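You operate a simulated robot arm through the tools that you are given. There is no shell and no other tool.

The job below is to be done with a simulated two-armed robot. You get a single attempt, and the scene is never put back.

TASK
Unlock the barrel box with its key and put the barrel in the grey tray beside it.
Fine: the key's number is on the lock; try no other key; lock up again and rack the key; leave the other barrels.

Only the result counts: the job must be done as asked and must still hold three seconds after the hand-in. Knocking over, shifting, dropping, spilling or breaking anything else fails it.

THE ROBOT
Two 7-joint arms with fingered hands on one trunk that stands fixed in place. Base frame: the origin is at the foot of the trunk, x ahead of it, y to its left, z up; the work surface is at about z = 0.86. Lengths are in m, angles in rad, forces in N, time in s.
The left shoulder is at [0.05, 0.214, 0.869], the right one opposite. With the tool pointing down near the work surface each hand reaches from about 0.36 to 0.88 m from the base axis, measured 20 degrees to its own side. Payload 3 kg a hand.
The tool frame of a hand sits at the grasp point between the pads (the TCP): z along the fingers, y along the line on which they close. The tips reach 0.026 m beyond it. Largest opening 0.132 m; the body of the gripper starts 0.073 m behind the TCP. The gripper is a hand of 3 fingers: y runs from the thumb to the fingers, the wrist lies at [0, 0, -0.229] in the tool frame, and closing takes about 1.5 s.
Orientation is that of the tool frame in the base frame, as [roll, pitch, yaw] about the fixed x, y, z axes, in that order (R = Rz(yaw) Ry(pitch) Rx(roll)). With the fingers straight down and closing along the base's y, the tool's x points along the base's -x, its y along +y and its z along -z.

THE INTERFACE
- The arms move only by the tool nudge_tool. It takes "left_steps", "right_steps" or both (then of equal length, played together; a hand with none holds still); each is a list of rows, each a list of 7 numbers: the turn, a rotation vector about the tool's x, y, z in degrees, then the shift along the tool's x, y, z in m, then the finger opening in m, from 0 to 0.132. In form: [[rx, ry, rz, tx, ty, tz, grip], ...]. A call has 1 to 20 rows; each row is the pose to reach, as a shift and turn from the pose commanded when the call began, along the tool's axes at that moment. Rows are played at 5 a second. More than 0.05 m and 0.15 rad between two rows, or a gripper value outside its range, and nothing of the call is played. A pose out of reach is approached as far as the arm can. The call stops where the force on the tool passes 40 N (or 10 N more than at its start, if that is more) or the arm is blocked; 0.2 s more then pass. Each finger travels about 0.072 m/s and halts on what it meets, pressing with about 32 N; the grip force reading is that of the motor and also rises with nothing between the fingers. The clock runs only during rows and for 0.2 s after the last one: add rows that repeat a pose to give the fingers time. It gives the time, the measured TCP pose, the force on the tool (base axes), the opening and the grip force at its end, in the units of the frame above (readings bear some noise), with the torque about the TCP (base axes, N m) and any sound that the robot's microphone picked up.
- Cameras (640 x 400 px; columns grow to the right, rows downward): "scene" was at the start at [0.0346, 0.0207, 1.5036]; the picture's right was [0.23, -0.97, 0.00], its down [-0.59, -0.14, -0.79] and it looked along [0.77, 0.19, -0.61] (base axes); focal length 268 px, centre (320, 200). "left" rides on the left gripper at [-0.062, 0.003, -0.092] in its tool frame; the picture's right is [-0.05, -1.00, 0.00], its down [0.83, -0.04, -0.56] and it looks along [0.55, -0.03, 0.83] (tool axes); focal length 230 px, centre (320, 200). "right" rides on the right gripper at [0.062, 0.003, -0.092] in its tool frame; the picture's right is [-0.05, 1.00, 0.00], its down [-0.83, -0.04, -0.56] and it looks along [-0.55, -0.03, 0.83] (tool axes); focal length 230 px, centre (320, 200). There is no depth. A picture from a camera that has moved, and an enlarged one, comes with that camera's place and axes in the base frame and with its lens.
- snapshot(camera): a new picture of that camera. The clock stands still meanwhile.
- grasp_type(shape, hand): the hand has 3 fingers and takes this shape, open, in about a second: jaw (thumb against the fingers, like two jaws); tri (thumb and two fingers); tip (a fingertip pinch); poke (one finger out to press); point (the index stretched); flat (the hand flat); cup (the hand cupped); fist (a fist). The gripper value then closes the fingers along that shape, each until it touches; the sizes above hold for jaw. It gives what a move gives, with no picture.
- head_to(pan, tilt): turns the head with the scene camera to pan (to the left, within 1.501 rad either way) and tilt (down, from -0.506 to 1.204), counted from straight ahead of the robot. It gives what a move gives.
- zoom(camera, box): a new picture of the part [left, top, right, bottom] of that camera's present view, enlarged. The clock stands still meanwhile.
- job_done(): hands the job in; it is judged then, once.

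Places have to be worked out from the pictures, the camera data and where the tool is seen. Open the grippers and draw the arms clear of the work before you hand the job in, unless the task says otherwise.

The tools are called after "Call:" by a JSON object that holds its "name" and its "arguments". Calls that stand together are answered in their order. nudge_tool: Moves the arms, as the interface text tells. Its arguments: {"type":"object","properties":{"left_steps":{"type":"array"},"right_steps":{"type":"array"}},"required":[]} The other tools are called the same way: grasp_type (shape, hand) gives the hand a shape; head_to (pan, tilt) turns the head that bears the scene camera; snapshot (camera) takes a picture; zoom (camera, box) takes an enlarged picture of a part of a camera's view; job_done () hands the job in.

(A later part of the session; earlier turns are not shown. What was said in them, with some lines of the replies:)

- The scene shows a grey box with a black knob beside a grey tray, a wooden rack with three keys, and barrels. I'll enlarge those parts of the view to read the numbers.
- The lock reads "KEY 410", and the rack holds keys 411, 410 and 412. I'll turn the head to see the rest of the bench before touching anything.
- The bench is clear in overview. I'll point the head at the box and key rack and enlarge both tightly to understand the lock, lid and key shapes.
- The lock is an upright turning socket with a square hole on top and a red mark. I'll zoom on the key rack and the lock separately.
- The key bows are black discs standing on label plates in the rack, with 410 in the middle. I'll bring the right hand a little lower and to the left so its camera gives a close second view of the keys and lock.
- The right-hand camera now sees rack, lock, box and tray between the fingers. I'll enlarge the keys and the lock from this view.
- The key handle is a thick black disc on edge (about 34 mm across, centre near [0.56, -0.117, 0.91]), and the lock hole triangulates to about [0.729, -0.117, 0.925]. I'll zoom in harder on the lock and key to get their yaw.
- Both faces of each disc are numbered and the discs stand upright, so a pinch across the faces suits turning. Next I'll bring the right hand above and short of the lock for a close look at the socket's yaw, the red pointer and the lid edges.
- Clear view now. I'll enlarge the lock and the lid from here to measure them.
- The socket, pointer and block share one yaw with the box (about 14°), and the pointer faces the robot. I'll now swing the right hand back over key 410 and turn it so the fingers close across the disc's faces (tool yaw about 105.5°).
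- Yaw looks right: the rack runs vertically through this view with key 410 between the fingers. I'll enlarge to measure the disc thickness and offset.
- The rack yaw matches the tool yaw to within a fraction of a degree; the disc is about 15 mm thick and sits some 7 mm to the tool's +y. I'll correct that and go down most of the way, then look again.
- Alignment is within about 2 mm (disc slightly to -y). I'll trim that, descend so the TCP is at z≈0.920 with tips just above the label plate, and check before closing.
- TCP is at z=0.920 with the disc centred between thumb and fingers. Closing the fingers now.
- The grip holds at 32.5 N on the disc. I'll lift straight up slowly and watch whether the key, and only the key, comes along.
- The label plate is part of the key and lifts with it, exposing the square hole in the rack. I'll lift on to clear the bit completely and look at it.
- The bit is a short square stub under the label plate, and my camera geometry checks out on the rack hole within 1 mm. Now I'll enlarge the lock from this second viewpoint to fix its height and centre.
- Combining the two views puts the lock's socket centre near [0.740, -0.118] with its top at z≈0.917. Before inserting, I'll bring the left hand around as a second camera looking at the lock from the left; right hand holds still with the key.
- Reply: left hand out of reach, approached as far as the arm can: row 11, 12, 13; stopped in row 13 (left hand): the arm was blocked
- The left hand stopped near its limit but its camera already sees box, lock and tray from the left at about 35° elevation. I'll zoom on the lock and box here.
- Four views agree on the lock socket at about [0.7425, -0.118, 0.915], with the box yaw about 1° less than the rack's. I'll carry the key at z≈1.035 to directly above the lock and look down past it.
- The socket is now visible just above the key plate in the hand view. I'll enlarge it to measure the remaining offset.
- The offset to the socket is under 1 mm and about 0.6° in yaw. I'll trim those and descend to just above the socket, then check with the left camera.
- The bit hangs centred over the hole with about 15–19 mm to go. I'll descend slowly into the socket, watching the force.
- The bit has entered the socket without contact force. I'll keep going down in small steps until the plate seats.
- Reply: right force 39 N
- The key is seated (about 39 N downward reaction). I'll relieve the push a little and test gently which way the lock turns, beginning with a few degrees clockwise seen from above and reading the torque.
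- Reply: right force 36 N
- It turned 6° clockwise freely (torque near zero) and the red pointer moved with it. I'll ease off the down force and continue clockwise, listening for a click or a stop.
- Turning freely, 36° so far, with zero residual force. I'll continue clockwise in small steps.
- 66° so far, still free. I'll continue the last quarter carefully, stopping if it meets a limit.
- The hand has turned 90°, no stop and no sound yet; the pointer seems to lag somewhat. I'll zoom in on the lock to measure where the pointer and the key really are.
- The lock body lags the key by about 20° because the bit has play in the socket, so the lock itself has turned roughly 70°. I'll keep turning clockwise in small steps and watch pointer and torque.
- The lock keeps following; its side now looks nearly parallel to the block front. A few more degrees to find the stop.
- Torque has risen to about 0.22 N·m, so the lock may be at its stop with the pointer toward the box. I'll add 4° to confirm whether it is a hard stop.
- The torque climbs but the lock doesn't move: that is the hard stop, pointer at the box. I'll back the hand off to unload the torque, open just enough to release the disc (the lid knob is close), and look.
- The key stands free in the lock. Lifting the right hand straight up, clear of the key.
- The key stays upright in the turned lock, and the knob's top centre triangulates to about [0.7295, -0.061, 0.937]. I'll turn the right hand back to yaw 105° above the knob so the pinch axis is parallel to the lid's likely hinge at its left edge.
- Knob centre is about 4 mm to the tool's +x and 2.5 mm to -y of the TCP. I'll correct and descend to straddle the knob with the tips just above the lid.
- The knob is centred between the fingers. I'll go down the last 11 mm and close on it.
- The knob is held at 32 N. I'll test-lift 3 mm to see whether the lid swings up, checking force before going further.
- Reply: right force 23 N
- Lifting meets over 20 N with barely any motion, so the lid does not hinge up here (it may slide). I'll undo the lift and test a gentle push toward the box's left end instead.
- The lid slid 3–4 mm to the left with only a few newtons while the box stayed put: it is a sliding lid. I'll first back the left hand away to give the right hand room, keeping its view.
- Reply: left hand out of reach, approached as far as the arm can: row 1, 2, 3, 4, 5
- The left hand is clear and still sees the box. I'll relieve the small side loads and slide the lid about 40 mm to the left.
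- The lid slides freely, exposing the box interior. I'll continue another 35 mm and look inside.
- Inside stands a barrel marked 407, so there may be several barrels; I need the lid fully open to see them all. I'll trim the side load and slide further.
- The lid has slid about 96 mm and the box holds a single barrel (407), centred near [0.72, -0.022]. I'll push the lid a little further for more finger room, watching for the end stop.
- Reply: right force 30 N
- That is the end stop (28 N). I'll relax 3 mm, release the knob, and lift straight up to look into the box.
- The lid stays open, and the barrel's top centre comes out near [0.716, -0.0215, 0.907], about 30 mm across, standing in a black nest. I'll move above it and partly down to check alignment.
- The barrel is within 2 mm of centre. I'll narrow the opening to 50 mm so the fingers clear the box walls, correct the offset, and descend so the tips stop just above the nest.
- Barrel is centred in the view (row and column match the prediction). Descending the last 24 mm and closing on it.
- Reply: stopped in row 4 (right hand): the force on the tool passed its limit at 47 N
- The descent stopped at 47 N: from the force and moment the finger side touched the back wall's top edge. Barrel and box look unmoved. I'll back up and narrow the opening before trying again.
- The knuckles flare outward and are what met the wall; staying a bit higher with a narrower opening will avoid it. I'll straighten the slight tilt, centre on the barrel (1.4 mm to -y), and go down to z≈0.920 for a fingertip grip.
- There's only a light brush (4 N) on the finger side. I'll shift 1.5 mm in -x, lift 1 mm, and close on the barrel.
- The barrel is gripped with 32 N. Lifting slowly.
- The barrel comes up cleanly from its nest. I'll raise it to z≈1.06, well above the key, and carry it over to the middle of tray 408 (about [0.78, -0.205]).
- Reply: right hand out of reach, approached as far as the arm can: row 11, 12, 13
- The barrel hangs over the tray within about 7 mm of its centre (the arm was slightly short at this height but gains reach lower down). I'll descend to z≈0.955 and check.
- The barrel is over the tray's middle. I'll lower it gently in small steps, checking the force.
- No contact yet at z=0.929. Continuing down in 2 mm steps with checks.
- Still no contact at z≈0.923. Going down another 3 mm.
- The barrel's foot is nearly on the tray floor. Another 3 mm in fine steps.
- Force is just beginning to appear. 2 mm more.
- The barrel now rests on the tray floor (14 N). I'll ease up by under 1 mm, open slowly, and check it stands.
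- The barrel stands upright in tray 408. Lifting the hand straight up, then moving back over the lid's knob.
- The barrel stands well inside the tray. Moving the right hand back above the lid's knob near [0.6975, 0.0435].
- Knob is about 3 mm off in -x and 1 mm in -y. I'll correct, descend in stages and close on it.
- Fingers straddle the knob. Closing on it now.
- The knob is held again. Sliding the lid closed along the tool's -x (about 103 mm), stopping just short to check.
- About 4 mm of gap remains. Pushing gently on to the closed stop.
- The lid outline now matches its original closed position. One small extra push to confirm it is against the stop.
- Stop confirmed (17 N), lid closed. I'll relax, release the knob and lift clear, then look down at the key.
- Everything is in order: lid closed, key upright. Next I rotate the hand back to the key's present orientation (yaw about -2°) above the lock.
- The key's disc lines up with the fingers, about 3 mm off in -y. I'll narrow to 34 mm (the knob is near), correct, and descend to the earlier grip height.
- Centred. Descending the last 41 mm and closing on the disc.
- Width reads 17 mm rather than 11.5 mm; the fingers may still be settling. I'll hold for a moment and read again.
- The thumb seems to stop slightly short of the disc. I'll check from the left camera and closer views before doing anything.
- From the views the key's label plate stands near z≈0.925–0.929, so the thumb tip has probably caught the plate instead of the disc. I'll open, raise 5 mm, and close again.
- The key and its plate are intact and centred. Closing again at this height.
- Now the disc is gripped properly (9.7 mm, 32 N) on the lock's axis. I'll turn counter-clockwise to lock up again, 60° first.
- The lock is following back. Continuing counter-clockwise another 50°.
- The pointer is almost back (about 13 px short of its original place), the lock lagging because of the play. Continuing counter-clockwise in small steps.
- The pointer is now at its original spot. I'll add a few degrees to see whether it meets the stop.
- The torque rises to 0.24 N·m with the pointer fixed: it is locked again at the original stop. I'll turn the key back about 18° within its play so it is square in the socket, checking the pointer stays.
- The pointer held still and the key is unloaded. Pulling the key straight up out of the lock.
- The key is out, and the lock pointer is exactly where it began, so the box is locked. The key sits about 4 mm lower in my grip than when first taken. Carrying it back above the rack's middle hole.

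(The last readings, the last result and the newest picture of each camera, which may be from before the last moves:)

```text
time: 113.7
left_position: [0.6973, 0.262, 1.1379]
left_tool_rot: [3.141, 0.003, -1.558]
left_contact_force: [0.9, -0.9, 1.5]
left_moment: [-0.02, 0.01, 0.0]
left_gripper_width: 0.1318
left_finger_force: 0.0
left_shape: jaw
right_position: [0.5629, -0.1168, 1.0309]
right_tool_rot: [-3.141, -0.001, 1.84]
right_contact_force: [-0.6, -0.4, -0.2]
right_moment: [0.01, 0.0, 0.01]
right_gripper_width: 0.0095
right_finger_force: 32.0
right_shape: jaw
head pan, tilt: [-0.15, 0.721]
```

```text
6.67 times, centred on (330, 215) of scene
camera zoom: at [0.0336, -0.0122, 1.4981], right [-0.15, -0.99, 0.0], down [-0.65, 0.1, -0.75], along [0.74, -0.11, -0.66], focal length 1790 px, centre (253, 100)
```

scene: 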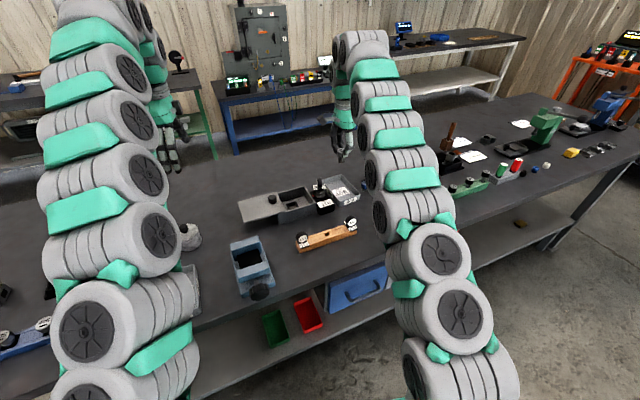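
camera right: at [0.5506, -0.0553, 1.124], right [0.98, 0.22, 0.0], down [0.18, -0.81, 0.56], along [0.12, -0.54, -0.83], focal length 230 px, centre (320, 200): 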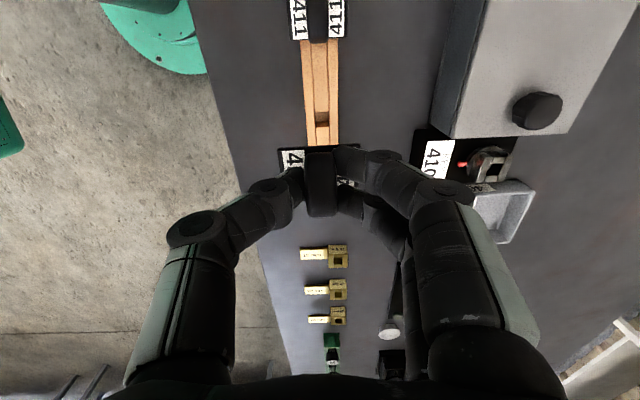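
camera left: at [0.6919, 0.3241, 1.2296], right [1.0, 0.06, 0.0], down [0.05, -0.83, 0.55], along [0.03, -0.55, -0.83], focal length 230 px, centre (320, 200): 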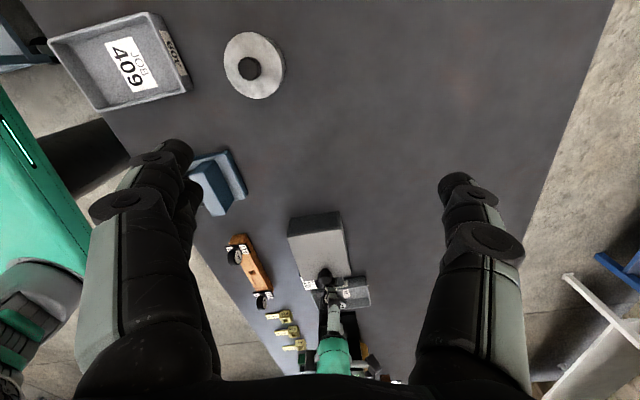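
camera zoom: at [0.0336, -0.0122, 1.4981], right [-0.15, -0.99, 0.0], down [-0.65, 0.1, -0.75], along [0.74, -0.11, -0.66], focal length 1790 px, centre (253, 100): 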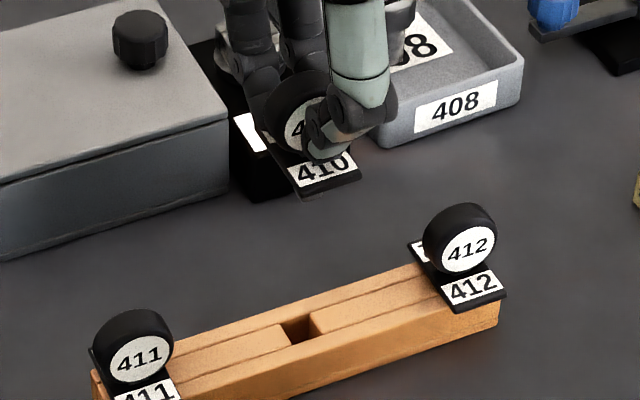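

The rack hole is within about 1.5 mm of the key's line. I'll trim and descend to just above the hole, then check from the other cameras.

Call:
{"name": "nudge_tool", "arguments": {"right_steps": [[0, 0, 0, 0.0003, 0.0015, 0.02, 0.005], [0, 0, 0, 0.0003, 0.0015, 0.04, 0.005], [0, 0, 0, 0.0003, 0.0015, 0.06, 0.005], [0, 0, 0, 0.0003, 0.0015, 0.075, 0.005], [0, 0, 0, 0.0003, 0.0015, 0.075, 0.005]]}}

Call:
{"name": "zoom", "arguments": {"camera": "scene", "box": [290, 200, 365, 255]}}

Call:
{"name": "zoom", "arguments": {"camera": "left", "box": [210, 220, 300, 310]}}

Call:
{"name": "zoom", "arguments": {"camera": "right", "box": [260, 80, 380, 200]}}

```text
time: 114.9
left_position: [0.6953, 0.262, 1.1379]
left_tool_rot: [3.14, 0.002, -1.559]
left_contact_force: [0.2, -0.3, -0.4]
left_moment: [-0.02, 0.03, 0.0]
left_gripper_width: 0.1319
left_finger_force: 0.0
left_shape: jaw
right_position: [0.5643, -0.1155, 0.9573]
right_tool_rot: [3.141, -0.001, 1.842]
right_contact_force: [0.2, -0.7, -0.9]
right_moment: [0.02, 0.0, 0.01]
right_gripper_width: 0.0093
right_finger_force: 32.2
right_shape: jaw
head pan, tilt: [-0.15, 0.721]
```

```text
7.27 times, centred on (328, 228) of scene
camera zoom: at [0.0336, -0.0122, 1.4981], right [-0.15, -0.99, 0.0], down [-0.65, 0.1, -0.75], along [0.74, -0.11, -0.66], focal length 1952 px, centre (266, 0)
```

zoom: 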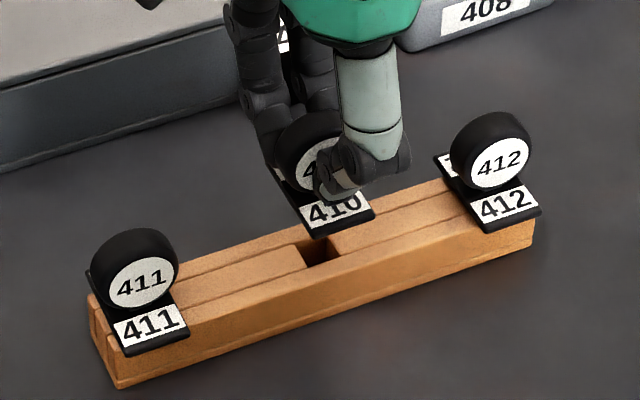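

```text
4.44 times, centred on (255, 265) of left
camera zoom: at [0.6918, 0.324, 1.2297], right [1.0, 0.06, 0.0], down [0.05, -0.83, 0.55], along [0.03, -0.55, -0.83], focal length 1022 px, centre (609, -89)
```

zoom: 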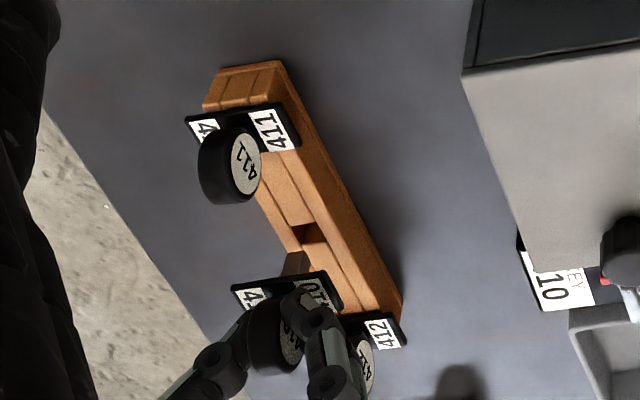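

```text
3.33 times, centred on (320, 140) of right
camera zoom: at [0.5522, -0.0549, 1.0495], right [0.98, 0.22, 0.0], down [0.18, -0.81, 0.56], along [0.12, -0.54, -0.83], focal length 767 px, centre (320, 400)
```

zoom: 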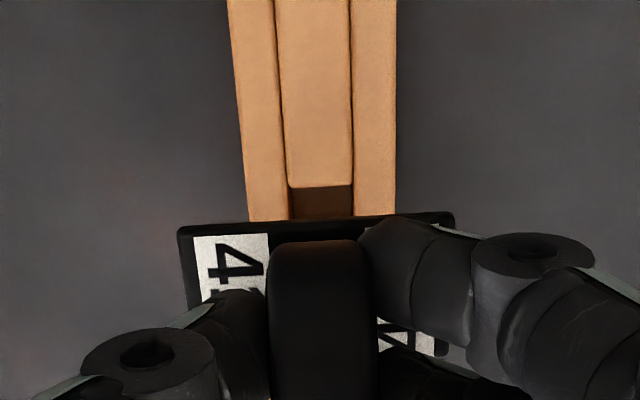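

Bit and hole appear lined up. I'll zoom the left camera closer to confirm before lowering.

Call:
{"name": "zoom", "arguments": {"camera": "left", "box": [240, 255, 275, 285]}}

Call:
{"name": "zoom", "arguments": {"camera": "scene", "box": [310, 218, 350, 244]}}

```text
13.33 times, centred on (258, 270) of left
camera zoom: at [0.6918, 0.324, 1.2297], right [1.0, 0.06, 0.0], down [0.05, -0.83, 0.55], along [0.03, -0.55, -0.83], focal length 3068 px, centre (1153, -733)
```

zoom: 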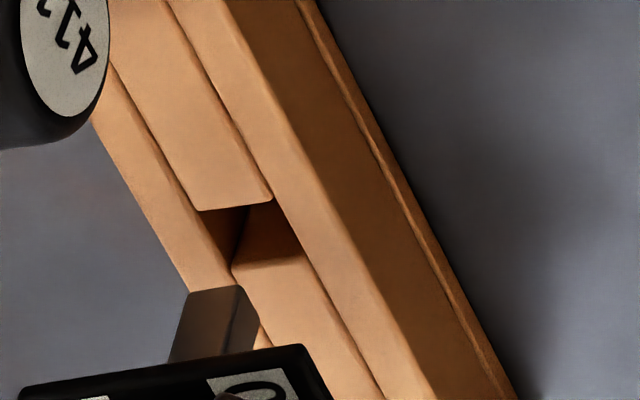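

```text
15.38 times, centred on (330, 231) of scene
camera zoom: at [0.0336, -0.0122, 1.4981], right [-0.15, -0.99, 0.0], down [-0.65, 0.1, -0.75], along [0.74, -0.11, -0.66], focal length 4130 px, centre (166, -277)
```

zoom: 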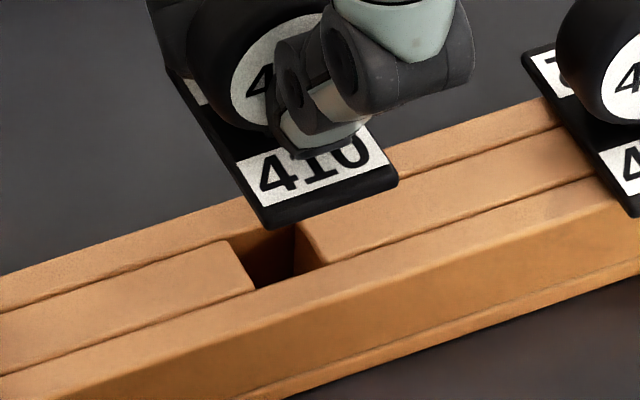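

The vertical line through the bit passes through the hole's centre. Lowering slowly into the rack, watching force.

Call:
{"name": "nudge_tool", "arguments": {"right_steps": [[0, 0, 0, 0, 0, 0.005, 0.005], [0, 0, 0, 0, 0, 0.01, 0.005], [0, 0, 0, 0, 0, 0.014, 0.005], [0, 0, 0, 0, 0, 0.018, 0.005], [0, 0, 0, 0, 0, 0.021, 0.005], [0, 0, 0, 0, 0, 0.021, 0.005]]}}

Call:
{"name": "zoom", "arguments": {"camera": "left", "box": [235, 255, 285, 295]}}

Call:
{"name": "zoom", "arguments": {"camera": "scene", "box": [300, 210, 360, 250]}}

```text
time: 116.3
left_position: [0.6959, 0.2618, 1.1381]
left_tool_rot: [-3.141, 0.003, -1.559]
left_contact_force: [0.3, -0.3, 0.0]
left_moment: [-0.02, -0.03, -0.06]
left_gripper_width: 0.1318
left_finger_force: 0.1
left_shape: jaw
right_position: [0.5657, -0.1142, 0.9352]
right_tool_rot: [-3.141, 0.001, 1.841]
right_contact_force: [0.2, 0.2, -1.0]
right_moment: [0.02, 0.0, -0.01]
right_gripper_width: 0.0095
right_finger_force: 31.8
right_shape: jaw
head pan, tilt: [-0.15, 0.721]
```

```text
10.00 times, centred on (260, 275) of left
camera zoom: at [0.6918, 0.324, 1.2297], right [1.0, 0.06, 0.0], down [0.05, -0.83, 0.55], along [0.03, -0.55, -0.83], focal length 2301 px, centre (920, -550)
```

zoom: 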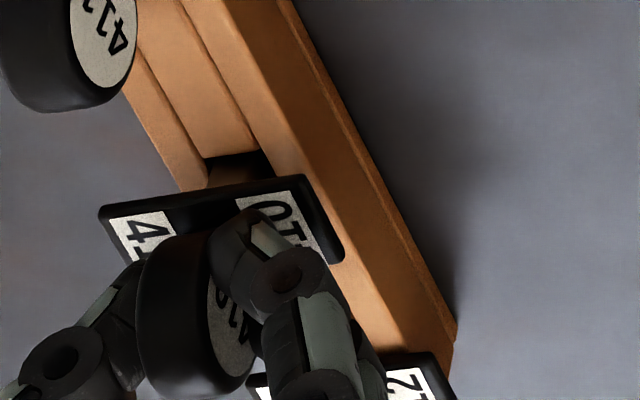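

```text
10.00 times, centred on (330, 230) of scene
camera zoom: at [0.0336, -0.0122, 1.4981], right [-0.15, -0.99, 0.0], down [-0.65, 0.1, -0.75], along [0.74, -0.11, -0.66], focal length 2684 px, centre (220, -100)
```

zoom: 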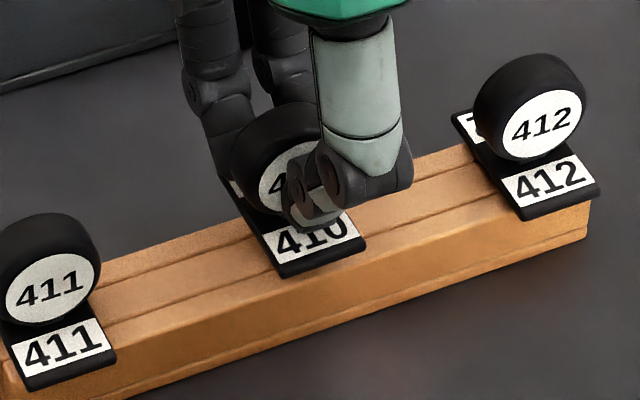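

No contact force and the bit is entering. Continuing down 7 mm.

Call:
{"name": "nudge_tool", "arguments": {"right_steps": [[0, 0, 0, 0, 0, 0.002, 0.005], [0, 0, 0, 0, 0, 0.004, 0.005], [0, 0, 0, 0, 0, 0.006, 0.005], [0, 0, 0, 0, 0, 0.007, 0.005], [0, 0, 0, 0, 0, 0.007, 0.005]]}}

Call:
{"name": "zoom", "arguments": {"camera": "left", "box": [235, 255, 285, 295]}}

Call:
{"name": "zoom", "arguments": {"camera": "scene", "box": [300, 210, 360, 250]}}

```text
time: 117.5
left_position: [0.6955, 0.2624, 1.1383]
left_tool_rot: [3.14, 0.001, -1.558]
left_contact_force: [0.6, -1.0, 0.2]
left_moment: [0.04, -0.01, -0.04]
left_gripper_width: 0.1317
left_finger_force: 0.1
left_shape: jaw
right_position: [0.5652, -0.1154, 0.929]
right_tool_rot: [3.141, 0.001, 1.841]
right_contact_force: [-0.4, -0.3, -0.3]
right_moment: [-0.03, 0.0, 0.02]
right_gripper_width: 0.0095
right_finger_force: 32.2
right_shape: jaw
head pan, tilt: [-0.15, 0.721]
```

```text
10.00 times, centred on (260, 275) of left
camera zoom: at [0.6918, 0.324, 1.2297], right [1.0, 0.06, 0.0], down [0.05, -0.83, 0.55], along [0.03, -0.55, -0.83], focal length 2301 px, centre (920, -550)
```

zoom: 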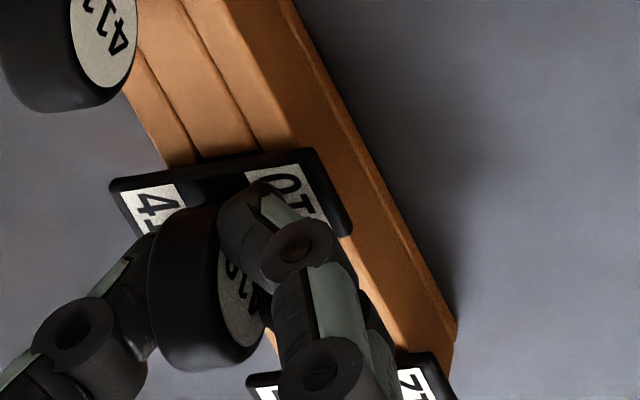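

```text
10.00 times, centred on (330, 230) of scene
camera zoom: at [0.0336, -0.0122, 1.4981], right [-0.15, -0.99, 0.0], down [-0.65, 0.1, -0.75], along [0.74, -0.11, -0.66], focal length 2684 px, centre (220, -100)
```

zoom: 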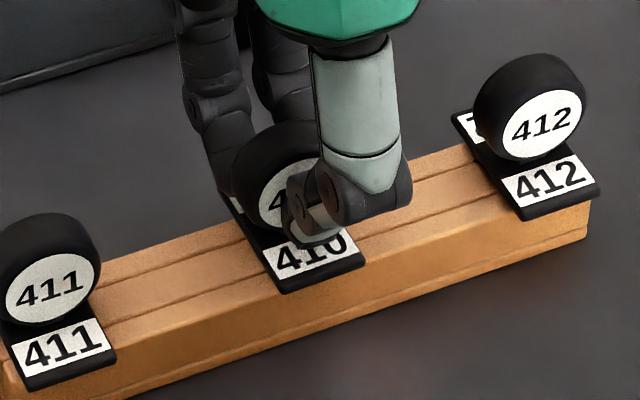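

The plate is within about 3 mm of its original height. Lowering the last bit in fine steps.

Call:
{"name": "nudge_tool", "arguments": {"right_steps": [[0, 0, 0, 0, 0, 0.001, 0.005], [0, 0, 0, 0, 0, 0.002, 0.005], [0, 0, 0, 0, 0, 0.003, 0.005], [0, 0, 0, 0, 0, 0.003, 0.005]]}}

Call:
{"name": "zoom", "arguments": {"camera": "scene", "box": [300, 210, 360, 250]}}

```text
time: 118.5
left_position: [0.6976, 0.2626, 1.1381]
left_tool_rot: [-3.139, 0.001, -1.559]
left_contact_force: [-0.3, -0.1, 0.3]
left_moment: [-0.02, 0.01, -0.02]
left_gripper_width: 0.1319
left_finger_force: 0.1
left_shape: jaw
right_position: [0.5641, -0.1147, 0.9251]
right_tool_rot: [-3.141, -0.001, 1.842]
right_contact_force: [0.1, -0.5, -1.1]
right_moment: [0.01, 0.0, -0.01]
right_gripper_width: 0.0095
right_finger_force: 31.6
right_shape: jaw
head pan, tilt: [-0.15, 0.721]
```

```text
10.00 times, centred on (330, 230) of scene
camera zoom: at [0.0336, -0.0122, 1.4981], right [-0.15, -0.99, 0.0], down [-0.65, 0.1, -0.75], along [0.74, -0.11, -0.66], focal length 2684 px, centre (220, -100)
```

zoom: 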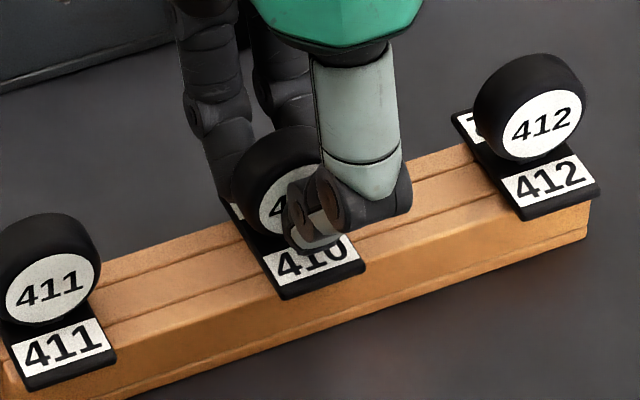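

Virtually at the original height, still no load. One more millimetre, then I'll release.

Call:
{"name": "nudge_tool", "arguments": {"right_steps": [[0, 0, 0, 0, 0, 0.0008, 0.005], [0, 0, 0, 0, 0, 0.0015, 0.005], [0, 0, 0, 0, 0, 0.0015, 0.005]]}}

```text
time: 119.3
left_position: [0.696, 0.2622, 1.1386]
left_tool_rot: [3.141, 0.002, -1.558]
left_contact_force: [-0.7, -0.2, 0.3]
left_moment: [-0.02, -0.02, -0.04]
left_gripper_width: 0.132
left_finger_force: 0.1
left_shape: jaw
right_position: [0.565, -0.114, 0.9244]
right_tool_rot: [-3.142, 0.0, 1.841]
right_contact_force: [-0.4, 0.2, 0.9]
right_moment: [-0.03, 0.01, 0.04]
right_gripper_width: 0.0094
right_finger_force: 31.7
right_shape: jaw
head pan, tilt: [-0.15, 0.721]
```

Contact is just starting (about 1 N), so the key is seated. Opening the fingers.

Call:
{"name": "nudge_tool", "arguments": {"right_steps": [[0, 0, 0, 0, 0, 0, 0.01], [0, 0, 0, 0, 0, 0, 0.016], [0, 0, 0, 0, 0, 0, 0.025], [0, 0, 0, 0, 0, 0, 0.035], [0, 0, 0, 0, 0, 0, 0.05], [0, 0, 0, 0, 0, 0, 0.055], [0, 0, 0, 0, 0, 0, 0.055]]}}

Call:
{"name": "zoom", "arguments": {"camera": "scene", "box": [300, 210, 360, 250]}}

Call:
{"name": "snapshot", "arguments": {"camera": "right"}}

```text
time: 120.9
left_position: [0.6965, 0.2618, 1.1389]
left_tool_rot: [-3.141, 0.003, -1.558]
left_contact_force: [-0.2, -0.2, -0.1]
left_moment: [-0.01, 0.02, -0.03]
left_gripper_width: 0.132
left_finger_force: 0.1
left_shape: jaw
right_position: [0.565, -0.1149, 0.9235]
right_tool_rot: [3.14, -0.001, 1.843]
right_contact_force: [1.1, -0.7, 0.2]
right_moment: [-0.01, -0.01, 0.04]
right_gripper_width: 0.0545
right_finger_force: 0.0
right_shape: jaw
head pan, tilt: [-0.15, 0.721]
```

```text
10.00 times, centred on (330, 230) of scene
camera zoom: at [0.0336, -0.0122, 1.4981], right [-0.15, -0.99, 0.0], down [-0.65, 0.1, -0.75], along [0.74, -0.11, -0.66], focal length 2684 px, centre (220, -100)
```

zoom: 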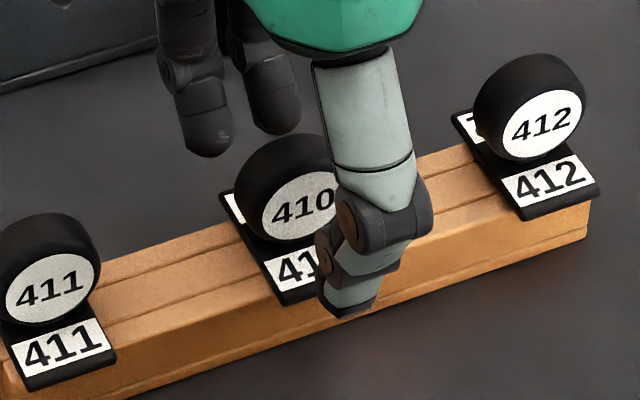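

```text
taken
camera right: at [0.5525, -0.0542, 1.0165], right [0.98, 0.22, 0.0], down [0.18, -0.81, 0.56], along [0.12, -0.54, -0.83], focal length 230 px, centre (320, 200)
```

right: 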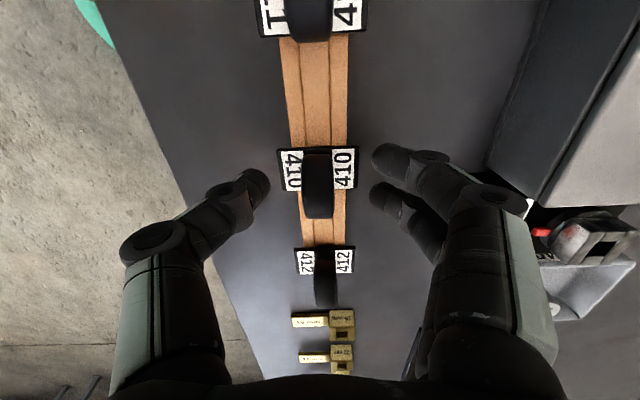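

Key 410 stands in its place in the rack. Lifting the right hand straight up and away.

Call:
{"name": "nudge_tool", "arguments": {"right_steps": [[0, 0, 0, 0, 0, -0.008, 0.055], [0, 0, 0, 0, 0, -0.02, 0.055], [0, 0, 0, 0, 0, -0.04, 0.055], [0, 0, 0, 0, 0, -0.07, 0.055], [0, 0, 0, 0, 0, -0.105, 0.06], [0, 0, 0, 0, 0, -0.14, 0.07], [0, 0, 0, 0, 0, -0.18, 0.08], [0, 0, 0, 0, 0, -0.22, 0.09], [0, 0, 0, 0, 0, -0.22, 0.1]]}}

Call:
{"name": "zoom", "arguments": {"camera": "scene", "box": [285, 195, 375, 255]}}

Call:
{"name": "zoom", "arguments": {"camera": "left", "box": [210, 200, 390, 320]}}

```text
time: 122.9
left_position: [0.6962, 0.2618, 1.1382]
left_tool_rot: [-3.141, 0.002, -1.557]
left_contact_force: [-0.9, 0.6, -0.1]
left_moment: [0.01, -0.03, 0.02]
left_gripper_width: 0.1319
left_finger_force: 0.1
left_shape: jaw
right_position: [0.5647, -0.1127, 1.1419]
right_tool_rot: [3.14, 0.001, 1.842]
right_contact_force: [-0.9, 0.3, -0.4]
right_moment: [0.01, -0.02, -0.02]
right_gripper_width: 0.0997
right_finger_force: 0.0
right_shape: jaw
head pan, tilt: [-0.15, 0.721]
```

```text
6.67 times, centred on (330, 225) of scene
camera zoom: at [0.0336, -0.0122, 1.4981], right [-0.15, -0.99, 0.0], down [-0.65, 0.1, -0.75], along [0.74, -0.11, -0.66], focal length 1790 px, centre (253, 33)
```

zoom: 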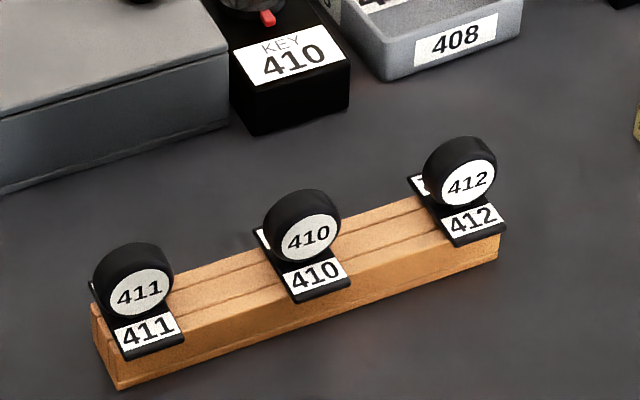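

```text
3.33 times, centred on (300, 260) of left
camera zoom: at [0.6918, 0.324, 1.2297], right [1.0, 0.06, 0.0], down [0.05, -0.83, 0.55], along [0.03, -0.55, -0.83], focal length 767 px, centre (387, 0)
```

zoom: 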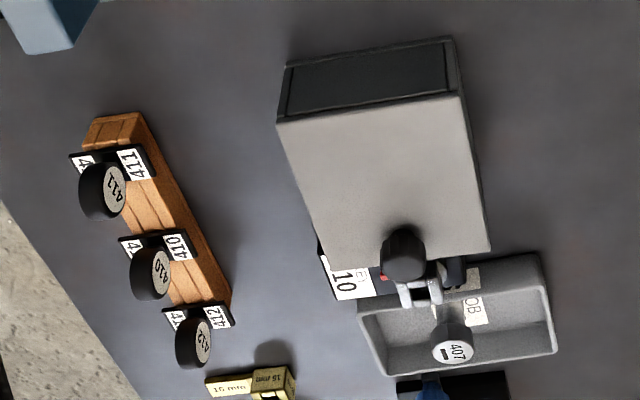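

Keys, box, lock and barrel all look right. I'll now withdraw both arms to their starting areas, right hand first.

Call:
{"name": "nudge_tool", "arguments": {"right_steps": [[0, 0, -7, -0.015, -0.017, -0.01, 0.11], [0, 0, -14, -0.03, -0.034, -0.02, 0.12], [0, 0, -21, -0.045, -0.051, -0.03, 0.13], [0, 0, -28, -0.06, -0.068, -0.04, 0.132], [0, 0, -35, -0.075, -0.085, -0.04, 0.132], [0, 0, -42, -0.09, -0.102, -0.04, 0.132], [0, 0, -49, -0.105, -0.119, -0.04, 0.132], [0, 0, -56, -0.118, -0.135, -0.04, 0.132], [0, 0, -63, -0.1314, -0.1507, -0.04, 0.132], [0, 0, -66, -0.1314, -0.1507, -0.04, 0.132], [0, 0, -66, -0.1314, -0.1507, -0.04, 0.132]]}}

Call:
{"name": "nudge_tool", "arguments": {"left_steps": [[0, 0, 8, 0.008, 0.0145, -0.005, 0.132], [0, 0, 16, 0.016, 0.029, -0.01, 0.132], [0, 0, 24, 0.024, 0.0435, -0.015, 0.132], [0, 0, 32, 0.032, 0.058, -0.02, 0.132], [0, 0, 40, 0.04, 0.072, -0.025, 0.132], [0, 0, 48, 0.048, 0.087, -0.03, 0.132], [0, 0, 56, 0.056, 0.101, -0.035, 0.132], [0, 0, 64, 0.064, 0.116, -0.035, 0.132], [0, 0, 72, 0.072, 0.13, -0.035, 0.132], [0, 0, 80, 0.08, 0.145, -0.035, 0.132], [0, 0, 88, 0.088, 0.16, -0.035, 0.132], [0, 0, 96, 0.096, 0.175, -0.035, 0.132], [0, 0, 99, 0.1021, 0.1873, -0.035, 0.132], [0, 0, 99, 0.1021, 0.1873, -0.035, 0.132]]}}

Call:
{"name": "snapshot", "arguments": {"camera": "scene"}}

Call:
{"name": "zoom", "arguments": {"camera": "scene", "box": [260, 160, 370, 260]}}

```text
time: 125.3
left_position: [0.6967, 0.2629, 1.1394]
left_tool_rot: [-3.141, 0.002, -1.558]
left_contact_force: [0.4, 0.4, 0.5]
left_moment: [-0.02, 0.01, 0.0]
left_gripper_width: 0.1317
left_finger_force: 0.0
left_shape: jaw
right_position: [0.4552, -0.2805, 1.184]
right_tool_rot: [3.141, 0.002, 2.996]
right_contact_force: [0.0, 1.2, 0.1]
right_moment: [0.0, 0.02, -0.02]
right_gripper_width: 0.1318
right_finger_force: 0.0
right_shape: jaw
head pan, tilt: [-0.15, 0.721]
```

```text
time: 128.3
left_position: [0.51, 0.1578, 1.172]
left_tool_rot: [3.139, 0.001, 2.994]
left_contact_force: [0.3, 0.5, 0.3]
left_moment: [-0.02, 0.01, 0.0]
left_gripper_width: 0.1318
left_finger_force: 0.0
left_shape: jaw
right_position: [0.4549, -0.2806, 1.1846]
right_tool_rot: [3.141, -0.001, 2.992]
right_contact_force: [-0.2, 0.5, 0.2]
right_moment: [0.03, 0.01, 0.04]
right_gripper_width: 0.1317
right_finger_force: 0.0
right_shape: jaw
head pan, tilt: [-0.15, 0.721]
```

```text
taken
```

scene: 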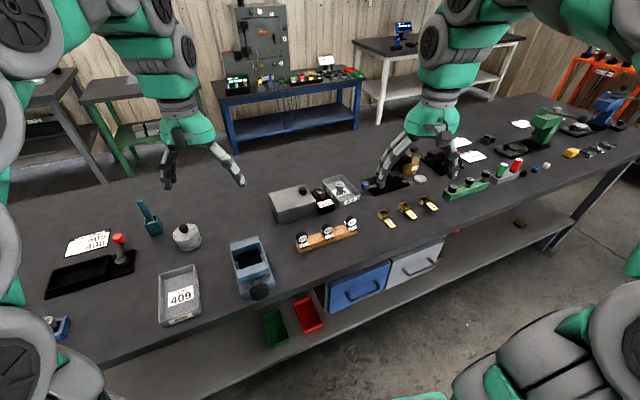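

```text
4.00 times, centred on (315, 210) of scene
camera zoom: at [0.0335, -0.0122, 1.4981], right [-0.15, -0.99, 0.0], down [-0.65, 0.1, -0.75], along [0.74, -0.11, -0.66], focal length 1074 px, centre (340, 160)
```

zoom: 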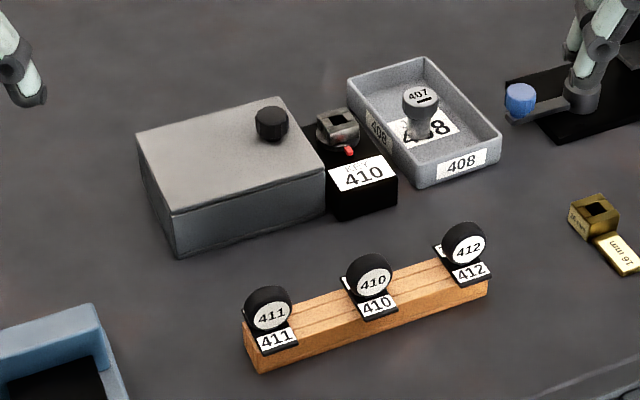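

Final state looks right. There is a paper sheet with numbers at the left end of the bench; I'll read it to be sure it doesn't bear on which tray or barrel is meant.

Call:
{"name": "zoom", "arguments": {"camera": "scene", "box": [60, 220, 130, 265]}}

Call:
{"name": "zoom", "arguments": {"camera": "scene", "box": [310, 170, 365, 215]}}

Call:
{"name": "zoom", "arguments": {"camera": "scene", "box": [210, 50, 380, 130]}}

```text
8.89 times, centred on (95, 242) of scene
camera zoom: at [0.0335, -0.0122, 1.4981], right [-0.15, -0.99, 0.0], down [-0.65, 0.1, -0.75], along [0.74, -0.11, -0.66], focal length 2386 px, centre (2320, -178)
```

zoom: 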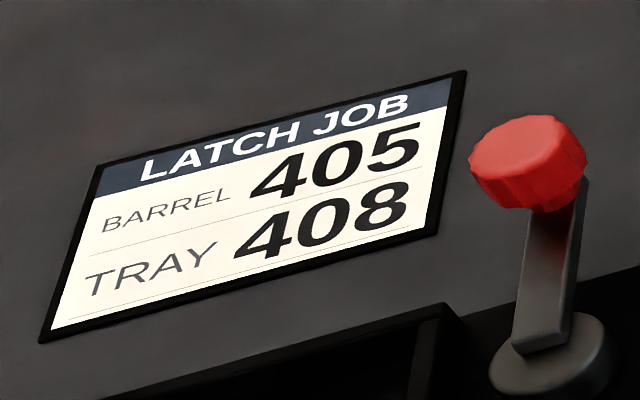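

```text
8.89 times, centred on (338, 192) of scene
camera zoom: at [0.0335, -0.0122, 1.4981], right [-0.15, -0.99, 0.0], down [-0.65, 0.1, -0.75], along [0.74, -0.11, -0.66], focal length 2386 px, centre (164, 267)
```

zoom: 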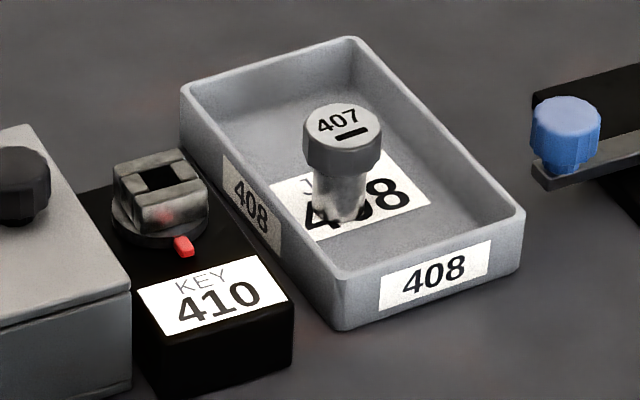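

```text
3.76 times, centred on (295, 90) of scene
camera zoom: at [0.0335, -0.0122, 1.4981], right [-0.15, -0.99, 0.0], down [-0.65, 0.1, -0.75], along [0.74, -0.11, -0.66], focal length 1011 px, centre (414, 614)
```

zoom: 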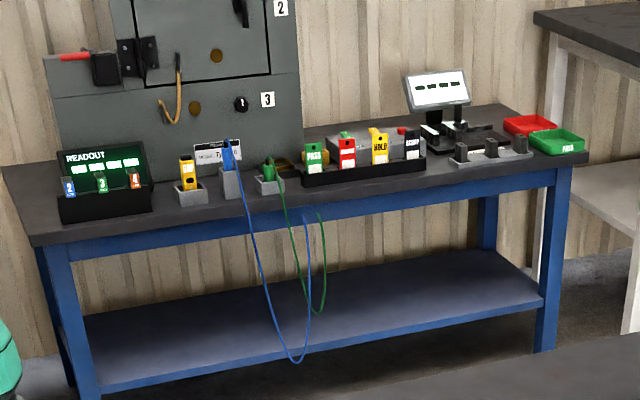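

That sheet is for a separate latch job (barrel 405), so it doesn't change this one. The box's barrel 407 stands in the grey tray beside the box, the lid is shut and locked with the pointer home, key 410 is in the rack, and both hands are open and clear, so I'm handing in.

Call:
{"name": "job_done", "arguments": {}}

```text
The job is handed in.
```

The job is finished and handed in; I haven't seen the verdict.

- **Barrel:** barrel 407, the only one in the box, stands upright in the grey tray beside the box (tray 408).
- **Box:** the lid is slid fully shut. I turned the lock back to its original stop, and its red pointer is where it started.
- **Key:** I used only key 410 and put it back in the middle place of the rack. Keys 411 and 412 were not touched.
- **Other things on the bench:** nothing else looked moved in the last pictures. While I was reaching for the barrel, a finger pressed on the box's back wall and the arm stopped at 47 N. The box did not shift.

A sheet on the bench for a "latch job" pairs barrel 405 with tray 408. I took that as a separate job and followed your instruction to use the tray beside the box. Both hands are open and back at their starting positions.
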